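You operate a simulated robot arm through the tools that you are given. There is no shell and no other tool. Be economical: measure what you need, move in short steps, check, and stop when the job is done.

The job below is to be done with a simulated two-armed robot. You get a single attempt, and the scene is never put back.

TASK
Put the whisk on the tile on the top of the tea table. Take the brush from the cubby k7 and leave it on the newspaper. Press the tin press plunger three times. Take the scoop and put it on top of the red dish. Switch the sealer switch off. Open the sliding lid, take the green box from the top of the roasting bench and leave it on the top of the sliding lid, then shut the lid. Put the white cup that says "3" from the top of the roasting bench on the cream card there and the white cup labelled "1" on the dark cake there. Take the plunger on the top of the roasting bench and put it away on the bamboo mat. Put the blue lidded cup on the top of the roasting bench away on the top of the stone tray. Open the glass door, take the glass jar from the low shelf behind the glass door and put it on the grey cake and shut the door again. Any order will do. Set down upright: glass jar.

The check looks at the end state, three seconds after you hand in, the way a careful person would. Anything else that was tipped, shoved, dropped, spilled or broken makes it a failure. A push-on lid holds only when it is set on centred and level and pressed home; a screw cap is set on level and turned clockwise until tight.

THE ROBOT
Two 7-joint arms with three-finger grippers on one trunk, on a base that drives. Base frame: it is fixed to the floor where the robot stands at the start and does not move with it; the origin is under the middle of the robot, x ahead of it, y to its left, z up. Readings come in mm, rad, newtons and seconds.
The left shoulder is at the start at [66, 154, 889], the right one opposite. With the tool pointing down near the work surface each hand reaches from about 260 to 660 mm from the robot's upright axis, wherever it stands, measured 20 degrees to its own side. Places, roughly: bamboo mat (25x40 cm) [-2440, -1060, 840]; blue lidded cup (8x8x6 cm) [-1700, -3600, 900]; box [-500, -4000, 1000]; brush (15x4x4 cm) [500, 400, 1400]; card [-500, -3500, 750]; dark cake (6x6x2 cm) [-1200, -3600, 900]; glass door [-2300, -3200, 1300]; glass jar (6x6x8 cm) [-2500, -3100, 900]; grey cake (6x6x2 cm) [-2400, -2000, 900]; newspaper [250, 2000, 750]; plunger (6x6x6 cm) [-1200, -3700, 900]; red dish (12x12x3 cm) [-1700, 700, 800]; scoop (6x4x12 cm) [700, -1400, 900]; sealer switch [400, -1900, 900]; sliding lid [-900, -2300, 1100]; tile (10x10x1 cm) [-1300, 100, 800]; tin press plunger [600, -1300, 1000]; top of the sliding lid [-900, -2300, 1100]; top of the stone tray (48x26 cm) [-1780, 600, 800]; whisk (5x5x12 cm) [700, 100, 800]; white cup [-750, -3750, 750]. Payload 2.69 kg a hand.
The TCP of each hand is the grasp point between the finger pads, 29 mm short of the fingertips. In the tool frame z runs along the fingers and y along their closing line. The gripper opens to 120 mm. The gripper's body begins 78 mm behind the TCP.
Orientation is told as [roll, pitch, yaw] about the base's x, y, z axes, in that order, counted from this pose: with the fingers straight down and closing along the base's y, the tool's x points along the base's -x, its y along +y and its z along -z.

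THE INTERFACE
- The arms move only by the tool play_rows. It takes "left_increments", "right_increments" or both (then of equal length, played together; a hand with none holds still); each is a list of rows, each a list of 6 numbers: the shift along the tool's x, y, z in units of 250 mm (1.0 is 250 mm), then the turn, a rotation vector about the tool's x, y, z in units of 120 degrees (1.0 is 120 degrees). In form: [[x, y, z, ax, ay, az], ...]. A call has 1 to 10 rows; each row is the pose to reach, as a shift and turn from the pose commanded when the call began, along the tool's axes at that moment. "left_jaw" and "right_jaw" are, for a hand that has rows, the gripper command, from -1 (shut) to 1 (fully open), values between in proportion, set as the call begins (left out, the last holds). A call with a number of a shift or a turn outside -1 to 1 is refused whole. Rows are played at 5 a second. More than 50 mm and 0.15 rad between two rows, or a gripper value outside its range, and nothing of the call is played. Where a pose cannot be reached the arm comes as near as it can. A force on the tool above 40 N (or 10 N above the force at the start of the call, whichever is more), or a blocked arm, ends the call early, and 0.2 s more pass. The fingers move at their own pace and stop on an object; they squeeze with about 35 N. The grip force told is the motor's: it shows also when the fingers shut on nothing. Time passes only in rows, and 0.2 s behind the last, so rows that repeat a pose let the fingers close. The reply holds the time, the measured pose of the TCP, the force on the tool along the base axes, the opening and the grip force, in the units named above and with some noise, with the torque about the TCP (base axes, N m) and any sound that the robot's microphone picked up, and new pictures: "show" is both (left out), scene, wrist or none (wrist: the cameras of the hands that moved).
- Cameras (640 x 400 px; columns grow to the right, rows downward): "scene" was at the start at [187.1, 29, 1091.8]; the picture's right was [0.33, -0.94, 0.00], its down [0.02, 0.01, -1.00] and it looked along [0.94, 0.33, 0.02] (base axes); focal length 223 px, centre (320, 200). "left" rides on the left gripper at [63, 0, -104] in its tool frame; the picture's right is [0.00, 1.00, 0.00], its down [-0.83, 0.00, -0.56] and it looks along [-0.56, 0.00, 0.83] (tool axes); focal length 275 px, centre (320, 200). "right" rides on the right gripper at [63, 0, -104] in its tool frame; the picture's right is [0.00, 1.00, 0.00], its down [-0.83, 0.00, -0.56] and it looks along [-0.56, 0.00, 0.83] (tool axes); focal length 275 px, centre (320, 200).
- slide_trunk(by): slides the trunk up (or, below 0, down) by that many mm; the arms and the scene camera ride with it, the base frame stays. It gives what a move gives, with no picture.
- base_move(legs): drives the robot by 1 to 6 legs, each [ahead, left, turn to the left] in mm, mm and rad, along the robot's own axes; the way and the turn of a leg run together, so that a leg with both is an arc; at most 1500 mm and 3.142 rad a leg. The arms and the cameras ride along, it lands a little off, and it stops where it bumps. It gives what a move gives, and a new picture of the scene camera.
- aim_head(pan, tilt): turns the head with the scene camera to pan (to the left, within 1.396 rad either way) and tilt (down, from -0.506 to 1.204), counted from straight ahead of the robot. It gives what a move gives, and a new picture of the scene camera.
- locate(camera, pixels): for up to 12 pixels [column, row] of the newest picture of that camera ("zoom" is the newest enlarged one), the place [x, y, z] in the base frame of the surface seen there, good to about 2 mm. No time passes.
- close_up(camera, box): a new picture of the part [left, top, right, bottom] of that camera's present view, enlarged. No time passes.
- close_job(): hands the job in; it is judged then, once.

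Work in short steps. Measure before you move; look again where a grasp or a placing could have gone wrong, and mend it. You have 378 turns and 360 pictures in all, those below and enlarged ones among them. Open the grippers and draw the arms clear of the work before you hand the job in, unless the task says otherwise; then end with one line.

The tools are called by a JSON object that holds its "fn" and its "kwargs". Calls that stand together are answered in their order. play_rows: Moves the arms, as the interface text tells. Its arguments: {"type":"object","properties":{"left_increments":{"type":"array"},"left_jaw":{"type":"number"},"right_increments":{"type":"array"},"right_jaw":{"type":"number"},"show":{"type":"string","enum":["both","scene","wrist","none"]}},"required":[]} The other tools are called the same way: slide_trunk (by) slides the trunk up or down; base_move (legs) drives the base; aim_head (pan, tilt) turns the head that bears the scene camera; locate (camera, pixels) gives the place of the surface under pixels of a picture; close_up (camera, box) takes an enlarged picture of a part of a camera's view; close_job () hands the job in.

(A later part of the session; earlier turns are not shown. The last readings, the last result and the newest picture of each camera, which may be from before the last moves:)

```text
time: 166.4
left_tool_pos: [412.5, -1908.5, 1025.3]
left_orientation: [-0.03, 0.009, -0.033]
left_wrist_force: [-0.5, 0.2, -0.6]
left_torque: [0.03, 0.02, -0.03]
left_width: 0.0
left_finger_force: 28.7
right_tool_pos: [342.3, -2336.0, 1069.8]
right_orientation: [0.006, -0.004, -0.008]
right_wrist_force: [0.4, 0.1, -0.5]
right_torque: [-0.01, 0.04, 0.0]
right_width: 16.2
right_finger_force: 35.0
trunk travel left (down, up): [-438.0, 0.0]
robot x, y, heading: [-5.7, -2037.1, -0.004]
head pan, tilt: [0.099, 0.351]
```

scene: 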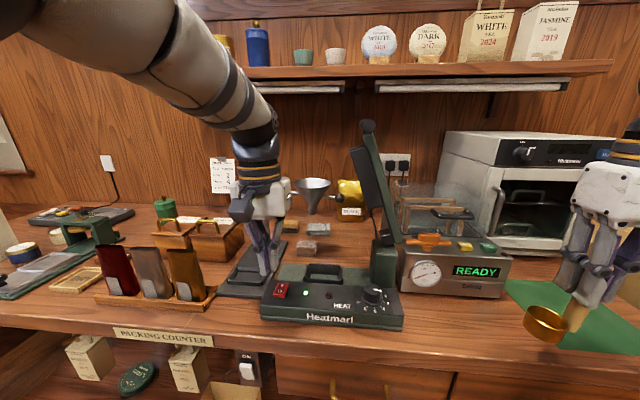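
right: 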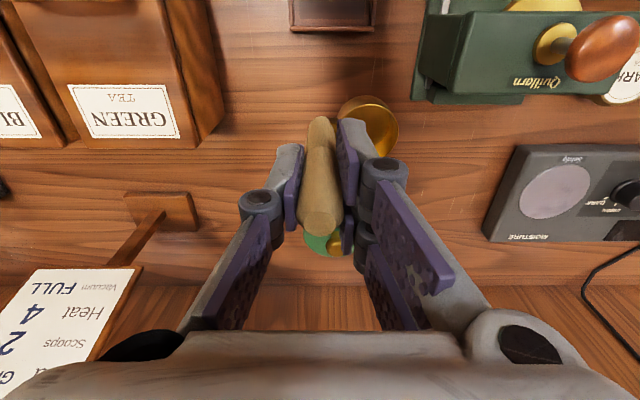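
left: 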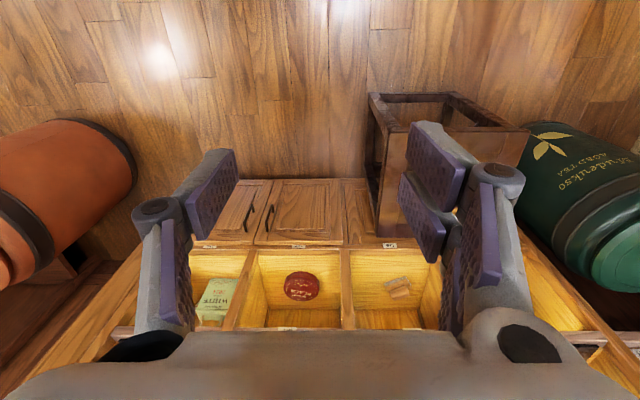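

Left fingers near the switch. Align to (422,−1915) and push down onto the "O" end.

{"fn": "play_rows", "kwargs": {"left_increments": [[-0.036, -0.026, 0.1, 0, 0, 0], [-0.036, -0.026, 0.2, 0, 0, 0], [-0.036, -0.026, 0.22, 0, 0, 0]], "show": "wrist"}}

{"fn": "play_rows", "kwargs": {"left_increments": [[0, 0, 0.02, 0, 0, 0], [0, 0, 0.035, 0, 0, 0], [0, 0, 0.05, 0, 0, 0], [0, 0, 0.065, 0, 0, 0], [0, 0, 0.075, 0, 0, 0]], "show": "none"}}

{"fn": "play_rows", "kwargs": {"left_increments": [[0, 0, -0.1, 0, 0, 0], [0, 0, -0.25, 0, 0, 0], [0.1, 0, -0.38, 0, 0, 0], [0.2, 0, -0.4, 0, 0, 0]], "show": "none"}}

{"fn": "close_up", "kwargs": {"camera": "scene", "box": [260, 270, 324, 310]}}

```text
time: 167.2
left_tool_pos: [419.7, -1916.6, 969.1]
left_orientation: [-0.031, 0.008, -0.035]
left_wrist_force: [-1.2, -0.3, 0.5]
left_torque: [-0.01, 0.01, 0.01]
left_width: 0.1
left_finger_force: 28.3
right_tool_pos: [341.6, -2335.9, 1069.3]
right_orientation: [0.007, -0.009, -0.008]
right_wrist_force: [0.3, 0.1, -1.4]
right_torque: [-0.02, 0.0, 0.01]
right_width: 16.1
right_finger_force: 34.7
trunk travel left (down, up): [-438.0, 0.0]
robot x, y, heading: [-4.6, -2039.7, -0.002]
head pan, tilt: [0.099, 0.351]
```

left: 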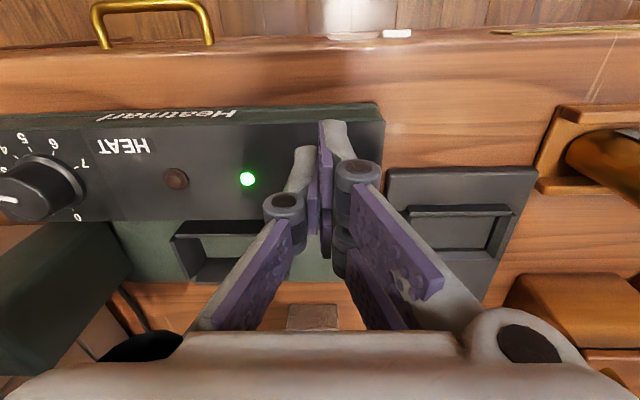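

```text
time: 168.4
left_tool_pos: [419.3, -1917.3, 955.5]
left_orientation: [-0.032, -0.001, -0.035]
left_wrist_force: [-2.3, 2.6, 30.3]
left_torque: [0.17, -0.54, 0.06]
left_width: 0.0
left_finger_force: 28.7
right_tool_pos: [338.0, -2336.1, 1071.7]
right_orientation: [0.008, -0.012, -0.006]
right_wrist_force: [0.0, 0.9, -0.5]
right_torque: [0.01, 0.0, 0.0]
right_width: 15.9
right_finger_force: 35.4
trunk travel left (down, up): [-438.0, 0.0]
robot x, y, heading: [-4.4, -2036.7, -0.003]
head pan, tilt: [0.099, 0.351]
```

```text
time: 169.4
left_tool_pos: [369.2, -1912.3, 1052.2]
left_orientation: [-0.032, 0.008, -0.034]
left_wrist_force: [-0.1, 0.0, -1.0]
left_torque: [-0.02, -0.05, 0.03]
left_width: 0.1
left_finger_force: 28.9
right_tool_pos: [340.0, -2336.1, 1070.1]
right_orientation: [0.008, -0.006, -0.007]
right_wrist_force: [-0.5, -0.5, -0.6]
right_torque: [-0.02, 0.03, -0.01]
right_width: 16.1
right_finger_force: 34.9
trunk travel left (down, up): [-438.0, 0.0]
robot x, y, heading: [-1.6, -2033.7, -0.0]
head pan, tilt: [0.099, 0.351]
```

```text
10.00 times, centred on (292, 290) of scene
```

zoom: 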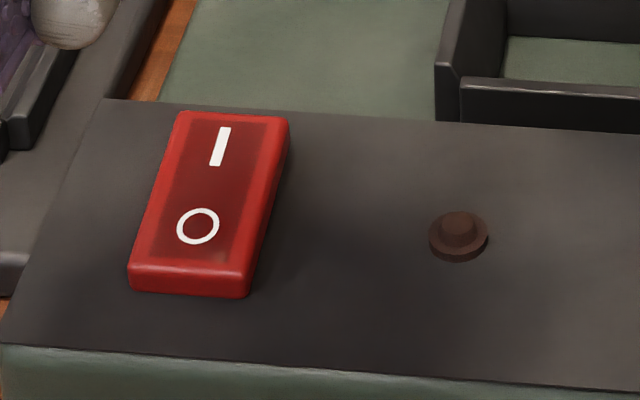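

Light is off – the sealer is off. Now carry the scoop toward the tea table's far side to view the red dish.

{"fn": "base_move", "kwargs": {"legs": [[-400, 0, 0], [0, 0, 1.571], [1450, 0, 0], [1450, 0, 0], [250, 0, 0], [0, 0, 1.3]]}}

{"fn": "aim_head", "kwargs": {"pan": 0.2, "tilt": 0.3}}

```text
time: 193.8
left_tool_pos: [-740.2, 1051.4, 1052.2]
left_orientation: [-0.032, 0.007, 2.836]
left_wrist_force: [0.6, -0.5, 0.4]
left_torque: [0.01, -0.02, -0.03]
left_width: 0.1
left_finger_force: 28.9
right_tool_pos: [-597.7, 1452.8, 1068.5]
right_orientation: [0.009, -0.006, 2.864]
right_wrist_force: [0.1, -1.0, -1.0]
right_torque: [-0.01, -0.01, -0.02]
right_width: 15.9
right_finger_force: 34.6
trunk travel left (down, up): [-438.0, 0.0]
robot x, y, heading: [-347.7, 1073.1, 2.868]
head pan, tilt: [0.099, 0.351]
```

scene: 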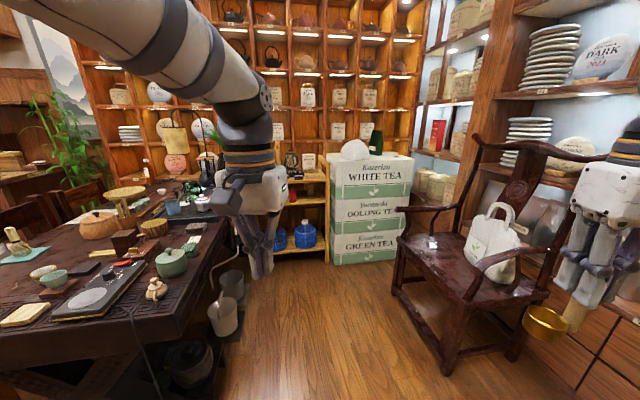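

```text
time: 194.4
left_tool_pos: [-739.0, 1051.8, 1051.1]
left_orientation: [-0.032, 0.009, 2.836]
left_wrist_force: [-0.5, 0.6, -0.2]
left_torque: [-0.01, 0.0, -0.02]
left_width: 0.0
left_finger_force: 28.4
right_tool_pos: [-597.3, 1452.2, 1067.8]
right_orientation: [0.009, -0.005, 2.862]
right_wrist_force: [0.9, 0.6, -0.9]
right_torque: [0.05, -0.02, 0.0]
right_width: 15.8
right_finger_force: 35.2
trunk travel left (down, up): [-438.0, 0.0]
robot x, y, heading: [-345.3, 1070.0, 2.871]
head pan, tilt: [0.201, 0.3]
```

scene: 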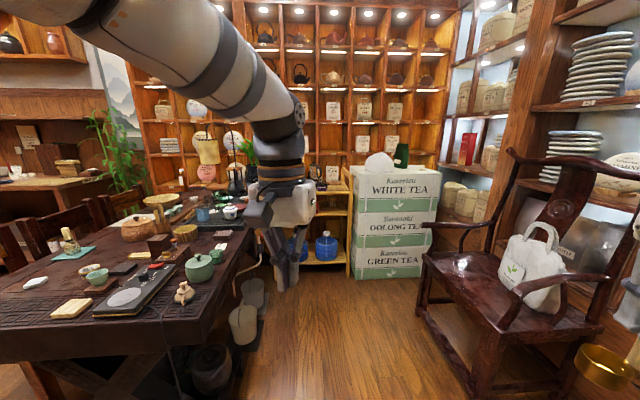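

There is open floor on the +y side of the table. Look for the dish: zoom and locate.

{"fn": "close_up", "kwargs": {"camera": "scene", "box": [120, 160, 280, 260]}}

{"fn": "locate", "kwargs": {"camera": "scene", "pixels": [[350, 275], [300, 290], [245, 330], [350, 190], [400, 270], [320, 250], [250, 250], [245, 290], [425, 300], [225, 260]]}}

```text
4.00 times, centred on (200, 210) of scene
```

zoom: 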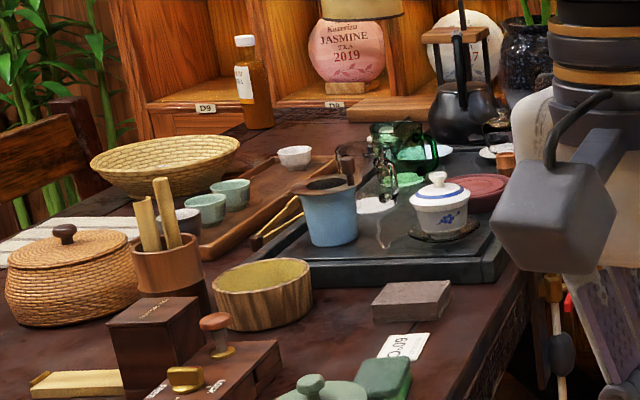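

```text
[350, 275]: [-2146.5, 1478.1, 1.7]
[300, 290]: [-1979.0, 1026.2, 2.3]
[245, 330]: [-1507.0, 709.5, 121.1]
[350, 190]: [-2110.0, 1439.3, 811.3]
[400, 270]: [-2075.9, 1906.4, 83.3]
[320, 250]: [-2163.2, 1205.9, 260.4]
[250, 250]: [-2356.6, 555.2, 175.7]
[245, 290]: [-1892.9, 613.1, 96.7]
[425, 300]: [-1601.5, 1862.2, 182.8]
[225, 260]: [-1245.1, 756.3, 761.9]
```

Red dish at zoom (480,190) at the tray's corner. Locate the dish and tray layout.

{"fn": "locate", "kwargs": {"camera": "zoom", "pixels": [[480, 195], [475, 180], [500, 185], [455, 225], [430, 245], [500, 255], [490, 210], [335, 250], [310, 260], [380, 280], [505, 270], [370, 150]]}}

```text
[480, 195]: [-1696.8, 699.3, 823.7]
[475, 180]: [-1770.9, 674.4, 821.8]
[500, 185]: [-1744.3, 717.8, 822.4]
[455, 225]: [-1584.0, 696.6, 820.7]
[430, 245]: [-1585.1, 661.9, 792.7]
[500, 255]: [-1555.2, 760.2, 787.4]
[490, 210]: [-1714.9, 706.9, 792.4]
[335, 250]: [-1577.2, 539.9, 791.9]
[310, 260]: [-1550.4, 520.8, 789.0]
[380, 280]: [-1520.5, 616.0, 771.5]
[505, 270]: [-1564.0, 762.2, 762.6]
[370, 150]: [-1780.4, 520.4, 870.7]
```

Dish centre ≈(−1720,700), rim z 822, on the stone tray (z 792). Drive round to stand at about (−1570,1210) facing −y.

{"fn": "base_move", "kwargs": {"legs": [[0, 0, 0.27], [650, -150, 0], [0, 0, 1.571], [0, -575, 0]]}}

{"fn": "aim_head", "kwargs": {"pan": -0.1, "tilt": 0.6}}

```text
time: 207.3
left_tool_pos: [-1439.5, 834.8, 1051.3]
left_orientation: [-0.03, 0.009, -1.599]
left_wrist_force: [-0.5, -1.0, -0.4]
left_torque: [-0.01, 0.0, -0.03]
left_width: 0.0
left_finger_force: 28.3
right_tool_pos: [-1861.1, 862.8, 1068.5]
right_orientation: [0.007, -0.006, -1.575]
right_wrist_force: [-0.5, 0.0, -1.0]
right_torque: [0.01, 0.02, 0.0]
right_width: 15.9
right_finger_force: 34.9
trunk travel left (down, up): [-438.0, 0.0]
robot x, y, heading: [-1564.2, 1213.6, -1.569]
head pan, tilt: [0.201, 0.3]
```

scene: 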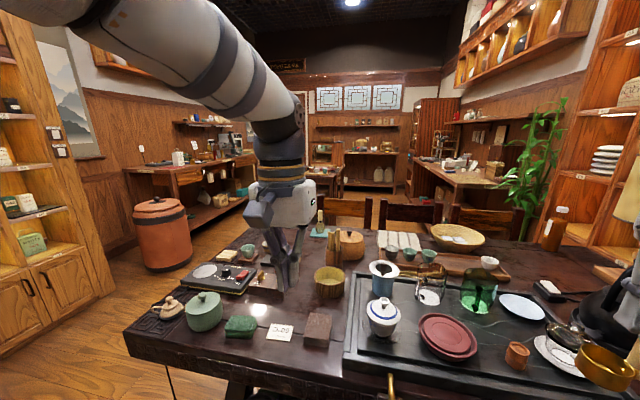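

```text
time: 208.1
left_tool_pos: [-1438.1, 834.6, 1051.1]
left_orientation: [-0.031, 0.008, -1.6]
left_wrist_force: [-0.2, -0.8, -0.5]
left_torque: [0.01, -0.02, -0.01]
left_width: 0.1
left_finger_force: 28.9
right_tool_pos: [-1861.4, 863.3, 1069.3]
right_orientation: [0.008, -0.007, -1.575]
right_wrist_force: [-0.7, 0.5, -0.4]
right_torque: [-0.03, 0.01, -0.01]
right_width: 16.0
right_finger_force: 35.3
trunk travel left (down, up): [-438.0, 0.0]
robot x, y, heading: [-1563.2, 1208.8, -1.568]
head pan, tilt: [-0.099, 0.6]
```

scene: 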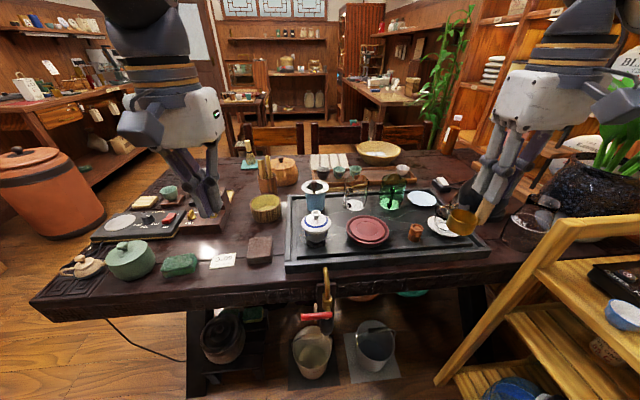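

Clear view: dish at (368,231). Zoom and locate.

{"fn": "close_up", "kwargs": {"camera": "scene", "box": [280, 170, 500, 280]}}

{"fn": "locate", "kwargs": {"camera": "scene", "pixels": [[368, 230], [350, 232], [388, 230], [368, 219], [368, 240], [316, 227], [415, 231], [440, 226], [335, 245], [400, 250], [440, 245], [470, 240]]}}

```text
2.91 times, centred on (390, 225) of scene
```

zoom: 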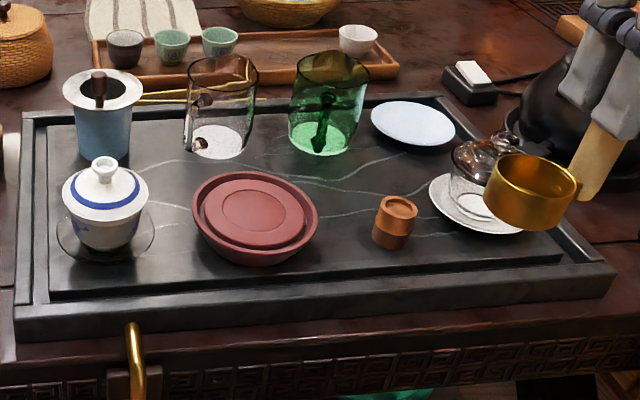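

```text
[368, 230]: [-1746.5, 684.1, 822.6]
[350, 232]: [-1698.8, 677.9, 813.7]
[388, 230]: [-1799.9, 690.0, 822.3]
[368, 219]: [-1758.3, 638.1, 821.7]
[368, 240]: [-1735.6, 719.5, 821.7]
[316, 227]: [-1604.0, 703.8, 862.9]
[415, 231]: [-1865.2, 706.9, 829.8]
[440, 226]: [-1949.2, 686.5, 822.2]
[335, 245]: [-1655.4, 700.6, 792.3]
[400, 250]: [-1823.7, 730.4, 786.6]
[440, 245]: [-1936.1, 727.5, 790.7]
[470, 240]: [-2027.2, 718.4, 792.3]
```

Dish centre ≈(−1746,680), top z 822. The cup sits 25 mm to the tool's +y (base +x) of the TCP, so TCP target is (−1771,680). Move over it.

{"fn": "play_rows", "kwargs": {"right_increments": [[-0.122, 0.06, 0.05, 0, 0, 0], [-0.244, 0.12, 0.12, 0, 0, 0], [-0.366, 0.18, 0.2, 0, 0, 0], [-0.488, 0.24, 0.28, 0, 0, 0], [-0.61, 0.3, 0.36, 0, 0, 0], [-0.732, 0.36, 0.44, 0, 0, 0], [-0.732, 0.36, 0.48, 0, 0, 0]], "show": "both"}}

```text
time: 209.7
left_tool_pos: [-1438.2, 835.4, 1052.6]
left_orientation: [-0.032, 0.01, -1.601]
left_wrist_force: [0.2, 0.7, -0.2]
left_torque: [-0.03, 0.0, 0.01]
left_width: 0.0
left_finger_force: 28.6
right_tool_pos: [-1772.4, 678.4, 952.6]
right_orientation: [0.005, -0.006, -1.572]
right_wrist_force: [0.0, 0.6, -0.1]
right_torque: [0.03, 0.02, 0.02]
right_width: 15.8
right_finger_force: 35.6
trunk travel left (down, up): [-438.0, 0.0]
robot x, y, heading: [-1563.8, 1210.1, -1.568]
head pan, tilt: [-0.099, 0.6]
```

scene: 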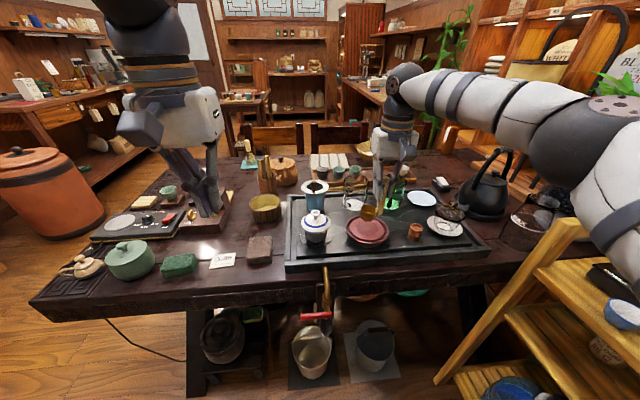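
right: 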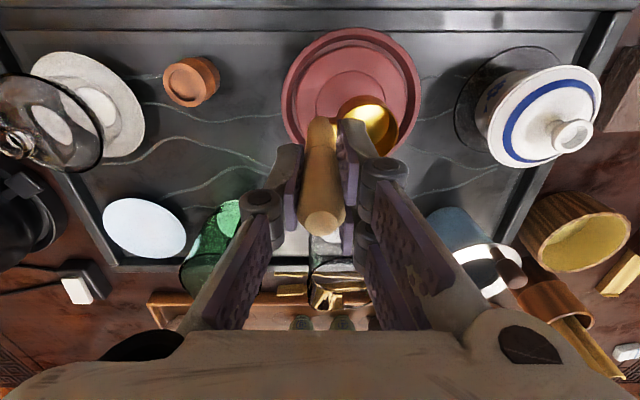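

Check dish centre from wrist view.

{"fn": "locate", "kwargs": {"camera": "right", "pixels": [[285, 95], [419, 95], [350, 32], [352, 95], [330, 140], [370, 105], [388, 125], [225, 215], [375, 150]]}}

```text
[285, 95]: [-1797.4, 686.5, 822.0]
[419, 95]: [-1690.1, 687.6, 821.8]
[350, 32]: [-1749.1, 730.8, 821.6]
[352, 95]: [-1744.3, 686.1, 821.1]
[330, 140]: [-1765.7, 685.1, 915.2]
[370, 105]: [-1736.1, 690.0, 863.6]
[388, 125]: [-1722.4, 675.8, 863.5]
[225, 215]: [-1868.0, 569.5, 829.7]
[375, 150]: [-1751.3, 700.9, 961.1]
```

Cup is over the dish centre. Descend 36 mm, then creep to contact.

{"fn": "play_rows", "kwargs": {"right_increments": [[0, 0, 0.07, 0, 0, 0], [0, 0, 0.13, 0, 0, 0], [0, 0, 0.145, 0, 0, 0], [0, 0, 0.145, 0, 0, 0]], "show": "none"}}

{"fn": "play_rows", "kwargs": {"right_increments": [[0, 0, 0.006, 0, 0, 0], [0, 0, 0.012, 0, 0, 0], [0, 0, 0.018, 0, 0, 0]], "show": "wrist"}}

```text
time: 210.7
left_tool_pos: [-1437.7, 834.1, 1051.7]
left_orientation: [-0.032, 0.009, -1.601]
left_wrist_force: [-0.4, 0.4, 0.0]
left_torque: [-0.01, -0.03, 0.0]
left_width: 0.0
left_finger_force: 28.9
right_tool_pos: [-1771.3, 677.8, 913.9]
right_orientation: [0.006, -0.004, -1.573]
right_wrist_force: [0.7, -1.4, -0.9]
right_torque: [-0.02, 0.02, 0.0]
right_width: 16.2
right_finger_force: 35.3
trunk travel left (down, up): [-438.0, 0.0]
robot x, y, heading: [-1564.4, 1212.7, -1.569]
head pan, tilt: [-0.099, 0.6]
```

```text
time: 211.5
left_tool_pos: [-1438.2, 835.1, 1054.4]
left_orientation: [-0.031, 0.007, -1.602]
left_wrist_force: [0.0, 0.7, -0.9]
left_torque: [-0.01, -0.01, 0.02]
left_width: 0.0
left_finger_force: 28.2
right_tool_pos: [-1771.2, 678.3, 912.5]
right_orientation: [0.006, -0.009, -1.574]
right_wrist_force: [-1.6, -0.8, 8.4]
right_torque: [0.04, -0.03, 0.05]
right_width: 16.0
right_finger_force: 35.1
trunk travel left (down, up): [-438.0, 0.0]
robot x, y, heading: [-1563.2, 1211.1, -1.569]
head pan, tilt: [-0.099, 0.6]
```

right: 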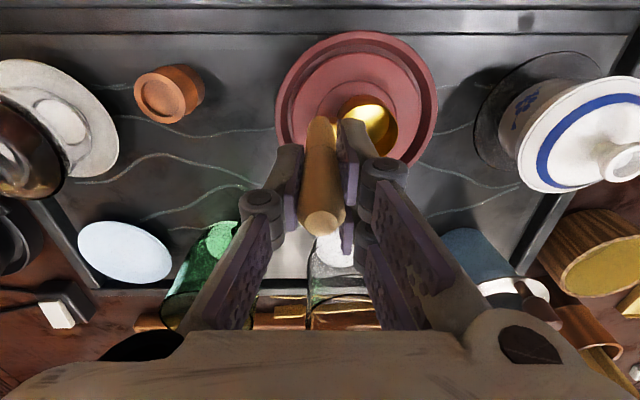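

Contact. Open slightly and rise.

{"fn": "play_rows", "kwargs": {"right_increments": [[0, 0, -0.004, 0, 0, 0], [0, 0, -0.004, 0, 0, 0], [0, 0, -0.004, 0, 0, 0]], "right_jaw": -0.4, "show": "none"}}

{"fn": "play_rows", "kwargs": {"right_increments": [[0, 0, -0.1, 0, 0, 0], [0, 0, -0.25, 0, 0, 0], [0, 0, -0.4, 0, 0, 0], [0, 0, -0.55, 0, 0, 0], [0.15, -0.1, -0.6, 0, 0, 0]], "show": "both"}}

```text
time: 212.3
left_tool_pos: [-1438.6, 836.1, 1050.7]
left_orientation: [-0.033, 0.009, -1.601]
left_wrist_force: [0.3, 0.7, -0.5]
left_torque: [-0.03, -0.02, 0.02]
left_width: 0.0
left_finger_force: 28.4
right_tool_pos: [-1771.6, 679.5, 911.1]
right_orientation: [0.007, -0.005, -1.573]
right_wrist_force: [-0.1, 0.7, -0.8]
right_torque: [-0.01, 0.01, 0.0]
right_width: 35.9
right_finger_force: 0.1
trunk travel left (down, up): [-438.0, 0.0]
robot x, y, heading: [-1566.5, 1209.4, -1.564]
head pan, tilt: [-0.099, 0.6]
```

```text
time: 213.5
left_tool_pos: [-1440.6, 836.4, 1051.7]
left_orientation: [-0.029, 0.007, -1.602]
left_wrist_force: [0.0, -0.3, 0.3]
left_torque: [-0.02, -0.03, 0.04]
left_width: 0.0
left_finger_force: 28.3
right_tool_pos: [-1799.5, 716.9, 1061.0]
right_orientation: [0.006, -0.006, -1.573]
right_wrist_force: [-0.4, 1.0, 0.2]
right_torque: [-0.02, -0.05, 0.01]
right_width: 35.9
right_finger_force: 0.1
trunk travel left (down, up): [-438.0, 0.0]
robot x, y, heading: [-1562.3, 1211.4, -1.566]
head pan, tilt: [-0.099, 0.6]
```

scene: 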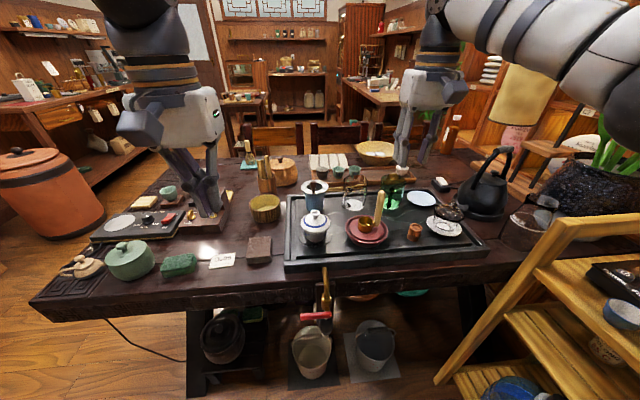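
right: 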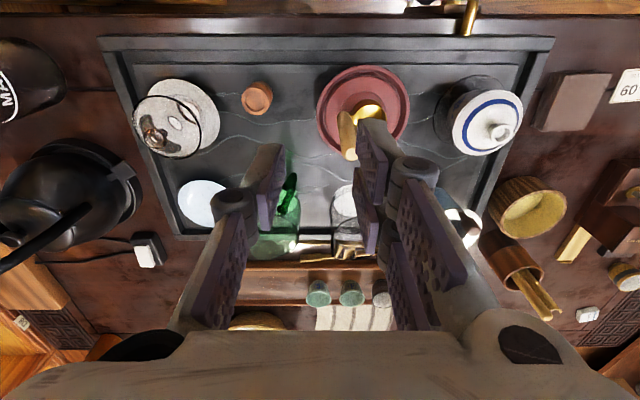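

Scoop stands on the dish. Note free space on the tray for the later cup.

{"fn": "locate", "kwargs": {"camera": "right", "pixels": [[275, 145], [255, 110], [257, 83], [318, 125], [220, 130], [245, 165], [290, 180], [225, 205], [260, 60], [320, 60], [425, 130], [420, 80]]}}

```text
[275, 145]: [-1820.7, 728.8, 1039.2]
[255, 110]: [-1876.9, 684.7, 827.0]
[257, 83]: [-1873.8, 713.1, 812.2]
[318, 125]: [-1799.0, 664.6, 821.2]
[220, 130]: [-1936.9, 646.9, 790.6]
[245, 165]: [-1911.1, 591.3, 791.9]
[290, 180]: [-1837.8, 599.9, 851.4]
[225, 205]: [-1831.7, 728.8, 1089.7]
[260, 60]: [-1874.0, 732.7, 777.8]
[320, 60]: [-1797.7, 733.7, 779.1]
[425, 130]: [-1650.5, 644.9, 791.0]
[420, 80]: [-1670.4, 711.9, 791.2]
```

Now travel to the south side: strafe out past the table and drive to y≈−1500, then look.

{"fn": "base_move", "kwargs": {"legs": [[0, 1110, 0], [1450, 0, 0], [1250, 0, 0]]}}

{"fn": "aim_head", "kwargs": {"pan": -0.4, "tilt": 0.25}}

```text
time: 235.1
left_tool_pos: [-243.3, -1857.6, 1051.3]
left_orientation: [-0.033, 0.009, -1.571]
left_wrist_force: [-0.6, 0.3, 0.2]
left_torque: [0.05, 0.02, 0.03]
left_width: 0.0
left_finger_force: 28.6
right_tool_pos: [-599.7, -1986.0, 1059.6]
right_orientation: [0.007, -0.005, -1.547]
right_wrist_force: [-1.0, 0.2, 0.1]
right_torque: [0.03, -0.02, 0.0]
right_width: 36.0
right_finger_force: 0.0
trunk travel left (down, up): [-438.0, 0.0]
robot x, y, heading: [-377.1, -1486.8, -1.547]
head pan, tilt: [-0.099, 0.6]
```

scene: 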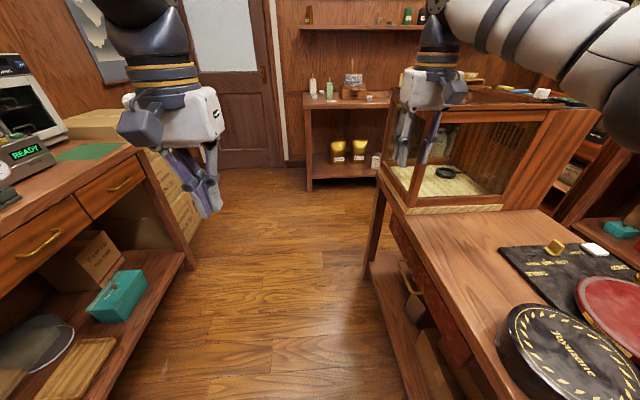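

```text
time: 235.9
left_tool_pos: [-241.8, -1857.6, 1051.1]
left_orientation: [-0.031, 0.008, -1.573]
left_wrist_force: [0.8, 0.9, -0.3]
left_torque: [0.02, 0.0, 0.0]
left_width: 0.0
left_finger_force: 28.6
right_tool_pos: [-599.9, -1986.3, 1059.5]
right_orientation: [0.007, -0.005, -1.546]
right_wrist_force: [0.3, -0.1, 0.0]
right_torque: [-0.02, -0.01, 0.01]
right_width: 35.9
right_finger_force: 0.1
trunk travel left (down, up): [-438.0, 0.0]
robot x, y, heading: [-378.4, -1491.2, -1.541]
head pan, tilt: [-0.4, 0.25]
```

scene: 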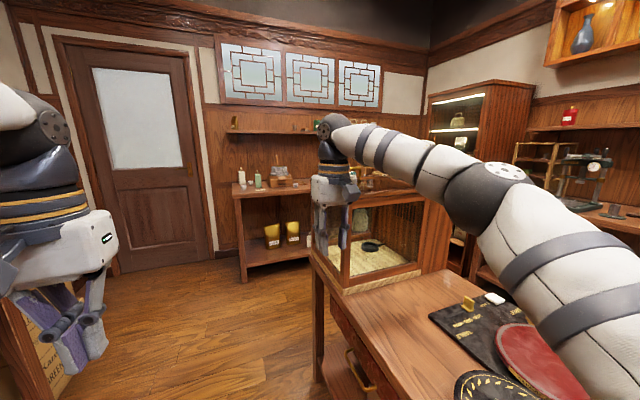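

Retract the right arm away from the glass case and look at it again.

{"fn": "play_rows", "kwargs": {"right_increments": [[0.16, 0, 0, 0, 0, 0], [0.32, 0, 0, 0, 0, 0], [0.48, 0, 0, 0, 0, 0], [0.64, 0, 0, 0, 0, 0], [0.8, 0.0, 0, 0, 0, 0]], "show": "none"}}

{"fn": "base_move", "kwargs": {"legs": [[300, 100, 0]]}}

{"fn": "aim_head", "kwargs": {"pan": -0.75, "tilt": 0.25}}

```text
time: 237.1
left_tool_pos: [-242.6, -1857.4, 1052.0]
left_orientation: [-0.032, 0.01, -1.573]
left_wrist_force: [0.3, -1.5, 0.4]
left_torque: [0.0, -0.03, 0.04]
left_width: 0.2
left_finger_force: 28.7
right_tool_pos: [-604.9, -1787.8, 1057.9]
right_orientation: [0.008, -0.007, -1.548]
right_wrist_force: [-1.3, 0.3, -0.4]
right_torque: [-0.02, 0.0, 0.0]
right_width: 36.1
right_finger_force: 0.0
trunk travel left (down, up): [-438.0, 0.0]
robot x, y, heading: [-377.6, -1485.5, -1.543]
head pan, tilt: [-0.4, 0.25]
```

```text
time: 239.2
left_tool_pos: [-133.3, -2151.9, 1051.1]
left_orientation: [-0.031, 0.008, -1.573]
left_wrist_force: [-0.7, -0.7, 0.3]
left_torque: [-0.01, 0.04, -0.01]
left_width: 0.2
left_finger_force: 28.0
right_tool_pos: [-494.8, -2082.3, 1056.8]
right_orientation: [0.006, -0.005, -1.548]
right_wrist_force: [0.6, 0.0, 0.7]
right_torque: [0.03, 0.01, -0.01]
right_width: 36.1
right_finger_force: 0.0
trunk travel left (down, up): [-438.0, 0.0]
robot x, y, heading: [-265.9, -1783.7, -1.541]
head pan, tilt: [-0.4, 0.25]
```

scene: 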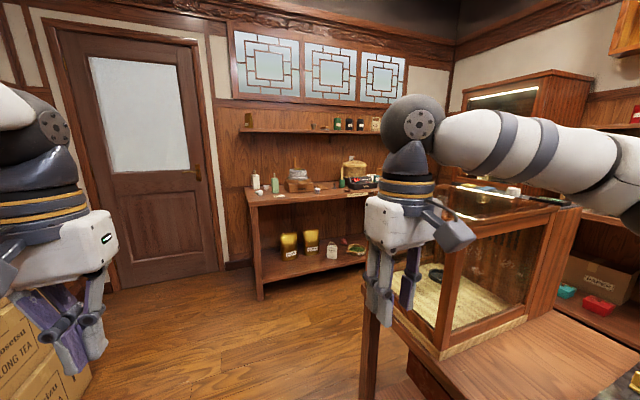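

```text
time: 240.1
left_tool_pos: [-133.8, -2151.3, 1051.6]
left_orientation: [-0.033, 0.007, -1.572]
left_wrist_force: [-0.7, 0.3, -0.7]
left_torque: [-0.04, 0.0, -0.02]
left_width: 0.0
left_finger_force: 28.3
right_tool_pos: [-495.1, -2082.5, 1057.5]
right_orientation: [0.008, -0.008, -1.548]
right_wrist_force: [-0.2, -0.1, 0.1]
right_torque: [0.01, -0.01, 0.01]
right_width: 35.9
right_finger_force: 0.0
trunk travel left (down, up): [-438.0, 0.0]
robot x, y, heading: [-266.2, -1781.4, -1.54]
head pan, tilt: [-0.75, 0.25]
```

scene: 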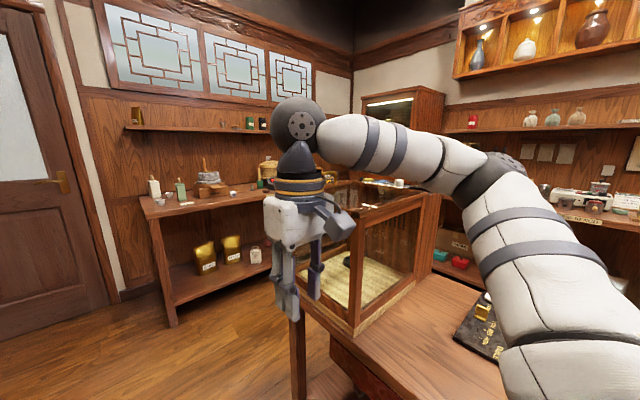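

Move beside the case and face it (facing −x) to see its top.

{"fn": "base_move", "kwargs": {"legs": [[0, 250, 0], [520, 0, 0], [0, 0, -1.571]]}}

{"fn": "aim_head", "kwargs": {"pan": 0.0, "tilt": 0.25}}

```text
time: 249.1
left_tool_pos: [-378.4, -2428.1, 1051.9]
left_orientation: [-0.03, 0.008, 3.128]
left_wrist_force: [0.7, 0.9, -0.1]
left_torque: [0.03, 0.02, 0.01]
left_width: 0.1
left_finger_force: 29.2
right_tool_pos: [-304.6, -2067.0, 1058.8]
right_orientation: [0.007, -0.007, -3.127]
right_wrist_force: [0.4, 0.5, -0.3]
right_torque: [0.01, -0.01, -0.01]
right_width: 36.0
right_finger_force: 0.1
trunk travel left (down, up): [-438.0, 0.0]
robot x, y, heading: [-4.9, -2300.7, -3.123]
head pan, tilt: [-0.75, 0.25]
```

scene: 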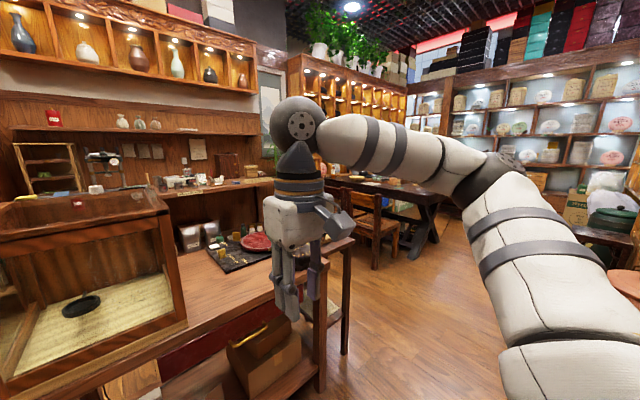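

```text
time: 250.2
left_tool_pos: [-378.0, -2428.6, 1051.3]
left_orientation: [-0.032, 0.009, 3.13]
left_wrist_force: [0.2, 0.5, 0.0]
left_torque: [-0.02, 0.01, -0.02]
left_width: 0.0
left_finger_force: 28.7
right_tool_pos: [-304.9, -2065.5, 1057.4]
right_orientation: [0.007, -0.007, -3.126]
right_wrist_force: [-0.2, 0.0, 0.1]
right_torque: [0.0, 0.01, 0.01]
right_width: 35.8
right_finger_force: 0.1
trunk travel left (down, up): [-438.0, 0.0]
robot x, y, heading: [-8.6, -2294.7, -3.124]
head pan, tilt: [0.0, 0.25]
```

scene: 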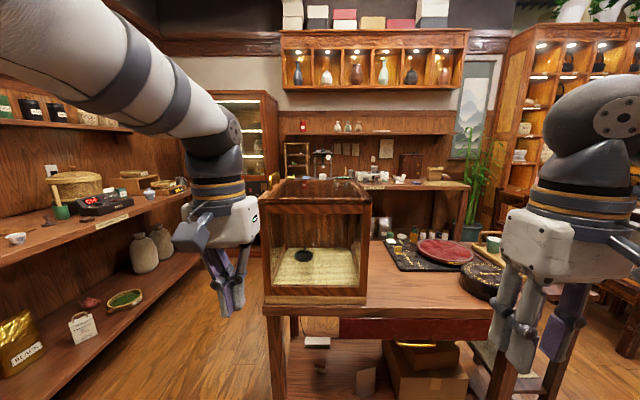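

Zoom in on the case's top.

{"fn": "close_up", "kwargs": {"camera": "scene", "box": [250, 160, 386, 245]}}

{"fn": "locate", "kwargs": {"camera": "zoom", "pixels": [[80, 220], [530, 220], [310, 160], [340, 125], [300, 110], [420, 110], [180, 110], [310, 95], [230, 160], [400, 160]]}}

```text
4.71 times, centred on (318, 202) of scene
```

zoom: 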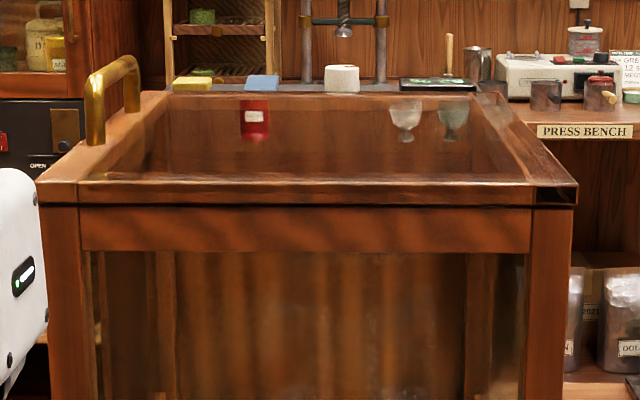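

```text
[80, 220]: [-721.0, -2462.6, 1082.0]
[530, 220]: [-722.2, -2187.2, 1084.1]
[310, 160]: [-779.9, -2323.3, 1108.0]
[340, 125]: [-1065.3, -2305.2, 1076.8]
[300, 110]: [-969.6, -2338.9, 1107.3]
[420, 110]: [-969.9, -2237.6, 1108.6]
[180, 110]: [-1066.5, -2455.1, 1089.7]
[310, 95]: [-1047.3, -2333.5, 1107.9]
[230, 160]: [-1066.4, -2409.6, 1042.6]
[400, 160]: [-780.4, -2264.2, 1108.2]
```

The lid's brass handle is at zoom (112,100). Locate it and lid edges.

{"fn": "locate", "kwargs": {"camera": "zoom", "pixels": [[95, 90], [132, 70], [112, 75], [95, 130], [130, 100], [60, 170], [150, 100], [130, 170], [45, 190], [575, 190], [560, 180], [480, 97]]}}

```text
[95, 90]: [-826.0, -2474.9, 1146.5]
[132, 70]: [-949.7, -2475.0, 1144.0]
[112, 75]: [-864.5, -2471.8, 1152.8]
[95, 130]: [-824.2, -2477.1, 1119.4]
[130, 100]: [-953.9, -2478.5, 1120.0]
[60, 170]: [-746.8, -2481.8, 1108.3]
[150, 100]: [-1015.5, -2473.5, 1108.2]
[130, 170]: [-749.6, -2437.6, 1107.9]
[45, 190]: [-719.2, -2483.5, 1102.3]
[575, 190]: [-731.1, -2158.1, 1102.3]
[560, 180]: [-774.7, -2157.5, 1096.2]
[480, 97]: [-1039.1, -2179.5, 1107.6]
```

Handle bar runs along x (−825…−952) at y≈−2475, top z 1152; lid top 1108. Pitch the left hand −45°, raise it, open the jaw.

{"fn": "play_rows", "kwargs": {"left_increments": [[0, 0.0, -0.094, 0, -0.054, 0], [0, 0, -0.188, 0, -0.107, 0], [0, 0, -0.28, 0, -0.161, 0], [0, 0, -0.377, 0, -0.214, 0], [0, 0, -0.47, 0, -0.268, 0], [0, 0, -0.566, 0, -0.321, 0], [0, 0, -0.66, 0, -0.375, 0]], "left_jaw": 0, "show": "none"}}

{"fn": "locate", "kwargs": {"camera": "scene", "pixels": [[270, 312], [360, 312], [430, 312], [340, 325], [290, 330], [490, 310]]}}

```text
time: 251.8
left_tool_pos: [-377.7, -2431.8, 1216.2]
left_orientation: [-0.045, -0.78, -3.124]
left_wrist_force: [0.3, -0.2, -0.1]
left_torque: [-0.01, -0.03, -0.03]
left_width: 60.4
left_finger_force: 0.0
right_tool_pos: [-304.1, -2066.8, 1057.5]
right_orientation: [0.006, -0.007, -3.128]
right_wrist_force: [-0.5, -0.2, -0.5]
right_torque: [0.01, 0.0, 0.0]
right_width: 36.4
right_finger_force: 0.1
trunk travel left (down, up): [-438.0, 0.0]
robot x, y, heading: [-4.3, -2296.6, -3.124]
head pan, tilt: [0.0, 0.25]
```

```text
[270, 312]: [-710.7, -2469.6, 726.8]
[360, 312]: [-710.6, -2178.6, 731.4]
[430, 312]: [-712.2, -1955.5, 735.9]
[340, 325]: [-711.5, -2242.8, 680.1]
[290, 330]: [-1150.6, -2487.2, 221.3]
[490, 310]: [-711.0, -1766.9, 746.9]
```

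Table front at x=−711. Drive ahead 325.

{"fn": "base_move", "kwargs": {"legs": [[325, 0, 0]]}}

{"fn": "close_up", "kwargs": {"camera": "left", "box": [0, 0, 640, 400]}}

```text
time: 253.9
left_tool_pos: [-710.6, -2437.8, 1216.6]
left_orientation: [-0.046, -0.776, -3.126]
left_wrist_force: [-0.4, 0.5, 0.1]
left_torque: [0.0, -0.02, -0.01]
left_width: 59.8
left_finger_force: 0.0
right_tool_pos: [-635.5, -2071.9, 1057.9]
right_orientation: [0.005, -0.009, -3.132]
right_wrist_force: [-0.7, -0.1, -0.1]
right_torque: [0.0, -0.03, 0.02]
right_width: 36.0
right_finger_force: 0.1
trunk travel left (down, up): [-438.0, 0.0]
robot x, y, heading: [-333.0, -2305.6, -3.122]
head pan, tilt: [0.0, 0.25]
```

scene: 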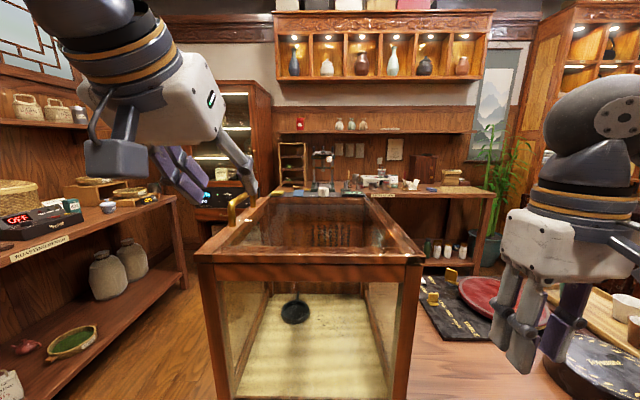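

```text
1.00 times, centred on (320, 200) of left (not enlarged: the box is as wide or as high as the picture)
```

zoom: 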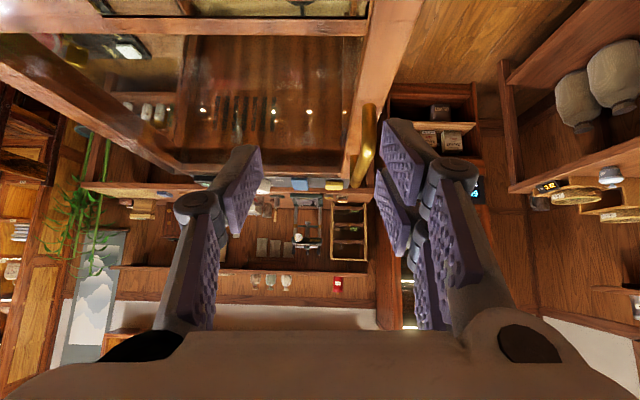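

Handle to the right in the image as expected. Shift sideways then go in along the tool axis to straddle it.

{"fn": "play_rows", "kwargs": {"left_increments": [[0, 0.148, 0, 0, 0, 0], [-0.05, 0.148, 0.13, 0, 0, 0], [-0.1, 0.148, 0.26, 0, 0, 0], [-0.155, 0.148, 0.39, 0, 0, 0], [-0.21, 0.148, 0.52, 0, 0, 0], [-0.258, 0.148, 0.65, 0, 0, 0], [-0.258, 0.148, 0.65, 0, 0, 0]], "show": "wrist"}}

```text
time: 255.6
left_tool_pos: [-871.4, -2469.9, 1143.7]
left_orientation: [-0.044, -0.778, -3.126]
left_wrist_force: [-0.5, -1.0, 0.2]
left_torque: [0.01, 0.01, -0.01]
left_width: 59.8
left_finger_force: 0.1
right_tool_pos: [-634.0, -2071.4, 1056.8]
right_orientation: [0.007, -0.006, -3.132]
right_wrist_force: [0.3, -0.4, -0.3]
right_torque: [-0.02, -0.01, 0.0]
right_width: 35.9
right_finger_force: 0.0
trunk travel left (down, up): [-438.0, 0.0]
robot x, y, heading: [-335.1, -2300.5, -3.125]
head pan, tilt: [0.0, 0.25]
```

left: 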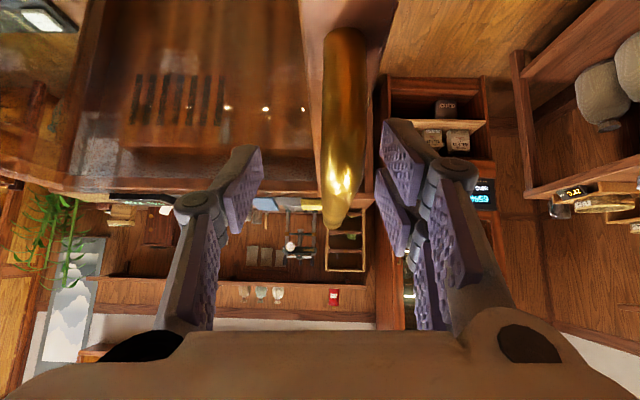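

Handle between the fingers. Close on it.

{"fn": "play_rows", "kwargs": {"left_increments": [[0, 0.02, 0, 0, 0, 0], [0, 0.02, 0, 0, 0, 0], [0, 0.02, 0, 0, 0, 0]], "left_jaw": -1, "show": "none"}}

{"fn": "play_rows", "kwargs": {"left_increments": [[0, 0.08, 0, 0, 0, 0], [0, 0.16, 0, 0, 0, 0], [0, 0.24, 0, 0, 0, 0], [0, 0.32, 0, 0, 0, 0], [0, 0.4, 0, 0, 0, 0]], "show": "both"}}

```text
time: 256.4
left_tool_pos: [-871.7, -2478.0, 1143.0]
left_orientation: [-0.046, -0.773, -3.122]
left_wrist_force: [-4.5, -13.0, 1.1]
left_torque: [0.09, -0.36, 1.29]
left_width: 12.7
left_finger_force: 39.4
right_tool_pos: [-635.1, -2073.8, 1057.1]
right_orientation: [0.007, -0.005, -3.132]
right_wrist_force: [0.2, -0.7, -0.8]
right_torque: [-0.01, -0.02, -0.01]
right_width: 35.9
right_finger_force: 0.1
trunk travel left (down, up): [-438.0, 0.0]
robot x, y, heading: [-338.2, -2304.9, -3.124]
head pan, tilt: [0.0, 0.25]
```

```text
time: 257.6
left_tool_pos: [-872.6, -2575.0, 1142.0]
left_orientation: [-0.044, -0.778, -3.126]
left_wrist_force: [7.9, 1.1, 5.7]
left_torque: [0.1, -0.85, 1.12]
left_width: 13.2
left_finger_force: 39.7
right_tool_pos: [-633.7, -2071.5, 1058.0]
right_orientation: [0.006, -0.009, -3.13]
right_wrist_force: [-0.3, -0.1, -0.2]
right_torque: [0.02, 0.0, -0.03]
right_width: 35.8
right_finger_force: 0.1
trunk travel left (down, up): [-438.0, 0.0]
robot x, y, heading: [-335.4, -2301.0, -3.127]
head pan, tilt: [0.0, 0.25]
```

scene: 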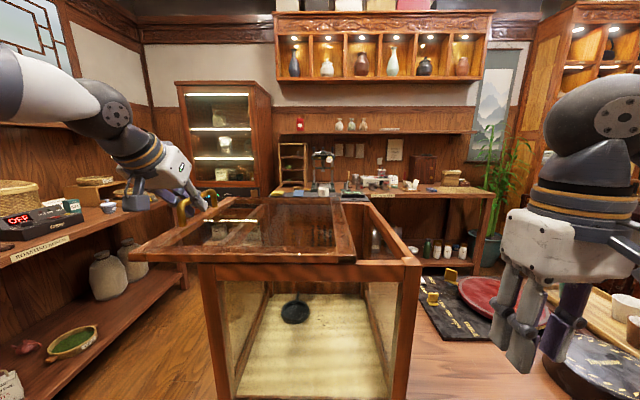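
left: 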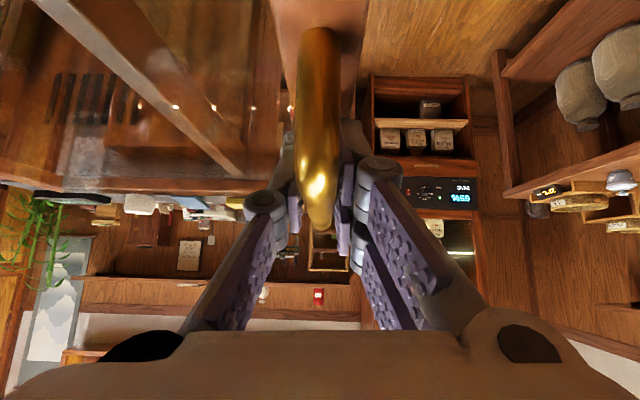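

The lid slides. Pull another 140 mm.

{"fn": "play_rows", "kwargs": {"left_increments": [[0, 0.08, 0, 0, 0, 0], [0, 0.16, 0, 0, 0, 0], [0, 0.24, 0, 0, 0, 0], [0, 0.32, 0, 0, 0, 0], [0, 0.4, 0, 0, 0, 0], [0, 0.48, 0, 0, 0, 0], [0, 0.56, 0, 0, 0, 0]], "show": "scene"}}

```text
time: 259.1
left_tool_pos: [-873.0, -2711.4, 1140.6]
left_orientation: [-0.042, -0.787, -3.127]
left_wrist_force: [0.6, 0.6, 30.1]
left_torque: [-0.13, 0.37, 1.13]
left_width: 12.9
left_finger_force: 39.0
right_tool_pos: [-633.0, -2070.5, 1058.3]
right_orientation: [0.007, -0.011, -3.133]
right_wrist_force: [0.1, -0.1, -0.6]
right_torque: [0.01, 0.0, 0.03]
right_width: 36.1
right_finger_force: 0.1
trunk travel left (down, up): [-438.0, 0.0]
robot x, y, heading: [-337.1, -2303.3, -3.128]
head pan, tilt: [0.0, 0.25]
```

scene: 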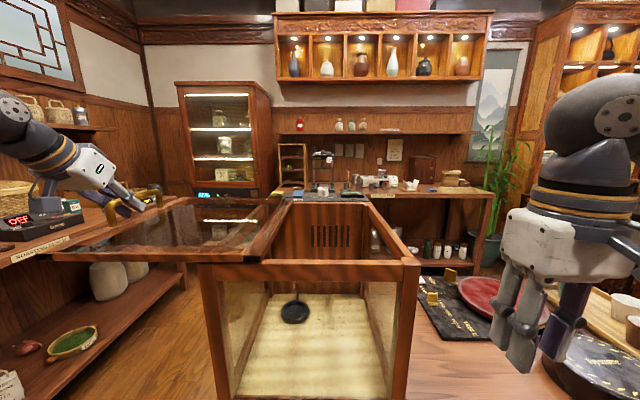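

Lid open ~235 mm. Release the handle and draw the left hand back and up.

{"fn": "play_rows", "kwargs": {"left_increments": [[0, 0, -0.01, 0, 0, 0], [0, 0, -0.01, 0, 0, 0], [0, 0, -0.01, 0, 0, 0]], "left_jaw": 0, "show": "none"}}

{"fn": "play_rows", "kwargs": {"left_increments": [[0, 0, -0.15, 0, 0, 0], [0.02, 0, -0.33, 0, 0, 0], [0.05, 0, -0.5, 0, 0, 0], [0.05, -0.1, -0.66, 0, 0, 0], [0.05, -0.25, -0.75, 0, 0, 0]], "show": "scene"}}

{"fn": "aim_head", "kwargs": {"pan": 1.0, "tilt": 0.3}}

```text
time: 259.9
left_tool_pos: [-873.4, -2714.4, 1138.2]
left_orientation: [-0.041, -0.777, -3.128]
left_wrist_force: [-8.4, -2.5, 19.5]
left_torque: [-0.58, 0.26, -0.13]
left_width: 65.8
left_finger_force: 1.9
right_tool_pos: [-633.9, -2071.5, 1057.3]
right_orientation: [0.006, -0.006, -3.129]
right_wrist_force: [-0.3, -0.6, 0.0]
right_torque: [0.01, -0.01, 0.0]
right_width: 36.0
right_finger_force: 0.1
trunk travel left (down, up): [-438.0, 0.0]
robot x, y, heading: [-334.0, -2300.7, -3.126]
head pan, tilt: [0.0, 0.25]
```

```text
time: 261.1
left_tool_pos: [-732.7, -2658.0, 1264.7]
left_orientation: [-0.044, -0.776, -3.126]
left_wrist_force: [-0.7, 0.9, -0.5]
left_torque: [-0.02, 0.01, -0.01]
left_width: 60.0
left_finger_force: 0.0
left hand out of reach, approached as far as the arm can: row 1
right_tool_pos: [-634.1, -2071.0, 1057.1]
right_orientation: [0.007, -0.006, -3.132]
right_wrist_force: [-0.9, 0.2, 0.4]
right_torque: [0.01, 0.01, 0.02]
right_width: 36.0
right_finger_force: 0.1
trunk travel left (down, up): [-438.0, 0.0]
robot x, y, heading: [-335.5, -2301.8, -3.123]
head pan, tilt: [0.0, 0.25]
```

scene: 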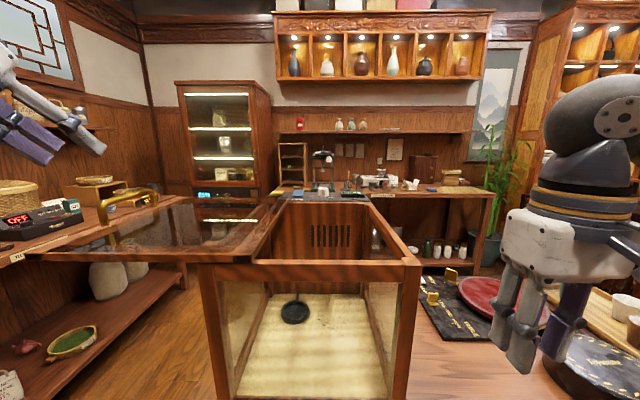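

```text
time: 262.4
left_tool_pos: [-733.0, -2658.1, 1264.7]
left_orientation: [-0.043, -0.776, -3.126]
left_wrist_force: [-0.2, 0.4, -1.0]
left_torque: [0.02, -0.03, -0.01]
left_width: 60.0
left_finger_force: 0.1
right_tool_pos: [-634.5, -2072.0, 1057.6]
right_orientation: [0.009, -0.007, -3.13]
right_wrist_force: [-0.1, -0.6, 0.0]
right_torque: [0.03, 0.02, -0.01]
right_width: 36.1
right_finger_force: 0.0
trunk travel left (down, up): [-438.0, 0.0]
robot x, y, heading: [-337.1, -2305.3, -3.124]
head pan, tilt: [1.0, 0.3]
```

scene: 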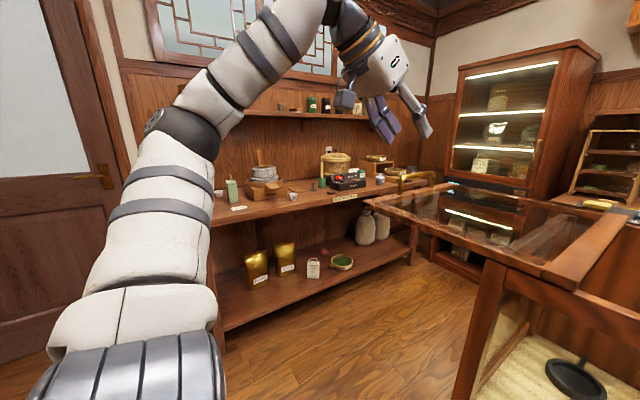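

Zoom on the roasting bench items.

{"fn": "close_up", "kwargs": {"camera": "scene", "box": [205, 130, 445, 250]}}

{"fn": "locate", "kwargs": {"camera": "scene", "pixels": [[232, 195], [262, 185], [335, 165], [345, 182], [290, 195], [380, 178], [344, 197], [420, 205], [238, 208], [215, 215], [330, 100], [410, 195]]}}

```text
2.67 times, centred on (325, 190) of scene
```

zoom: 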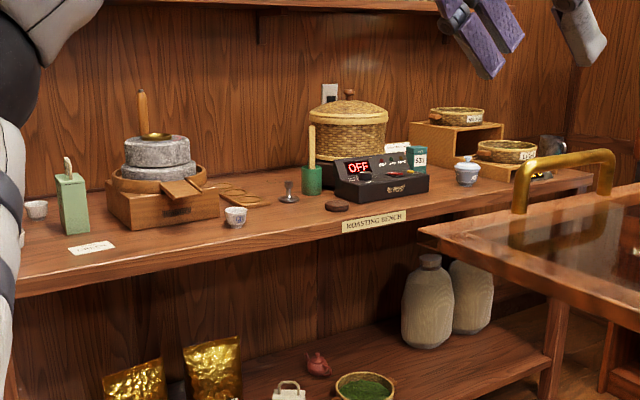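

```text
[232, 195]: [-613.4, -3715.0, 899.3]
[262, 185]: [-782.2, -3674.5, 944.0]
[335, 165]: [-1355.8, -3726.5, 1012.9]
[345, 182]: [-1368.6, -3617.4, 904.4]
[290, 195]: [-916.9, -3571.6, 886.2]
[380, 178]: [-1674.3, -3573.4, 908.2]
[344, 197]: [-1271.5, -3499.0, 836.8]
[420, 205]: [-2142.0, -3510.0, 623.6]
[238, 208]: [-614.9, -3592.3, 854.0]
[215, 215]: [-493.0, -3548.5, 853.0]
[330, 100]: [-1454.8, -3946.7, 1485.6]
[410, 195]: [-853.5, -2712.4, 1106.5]
```

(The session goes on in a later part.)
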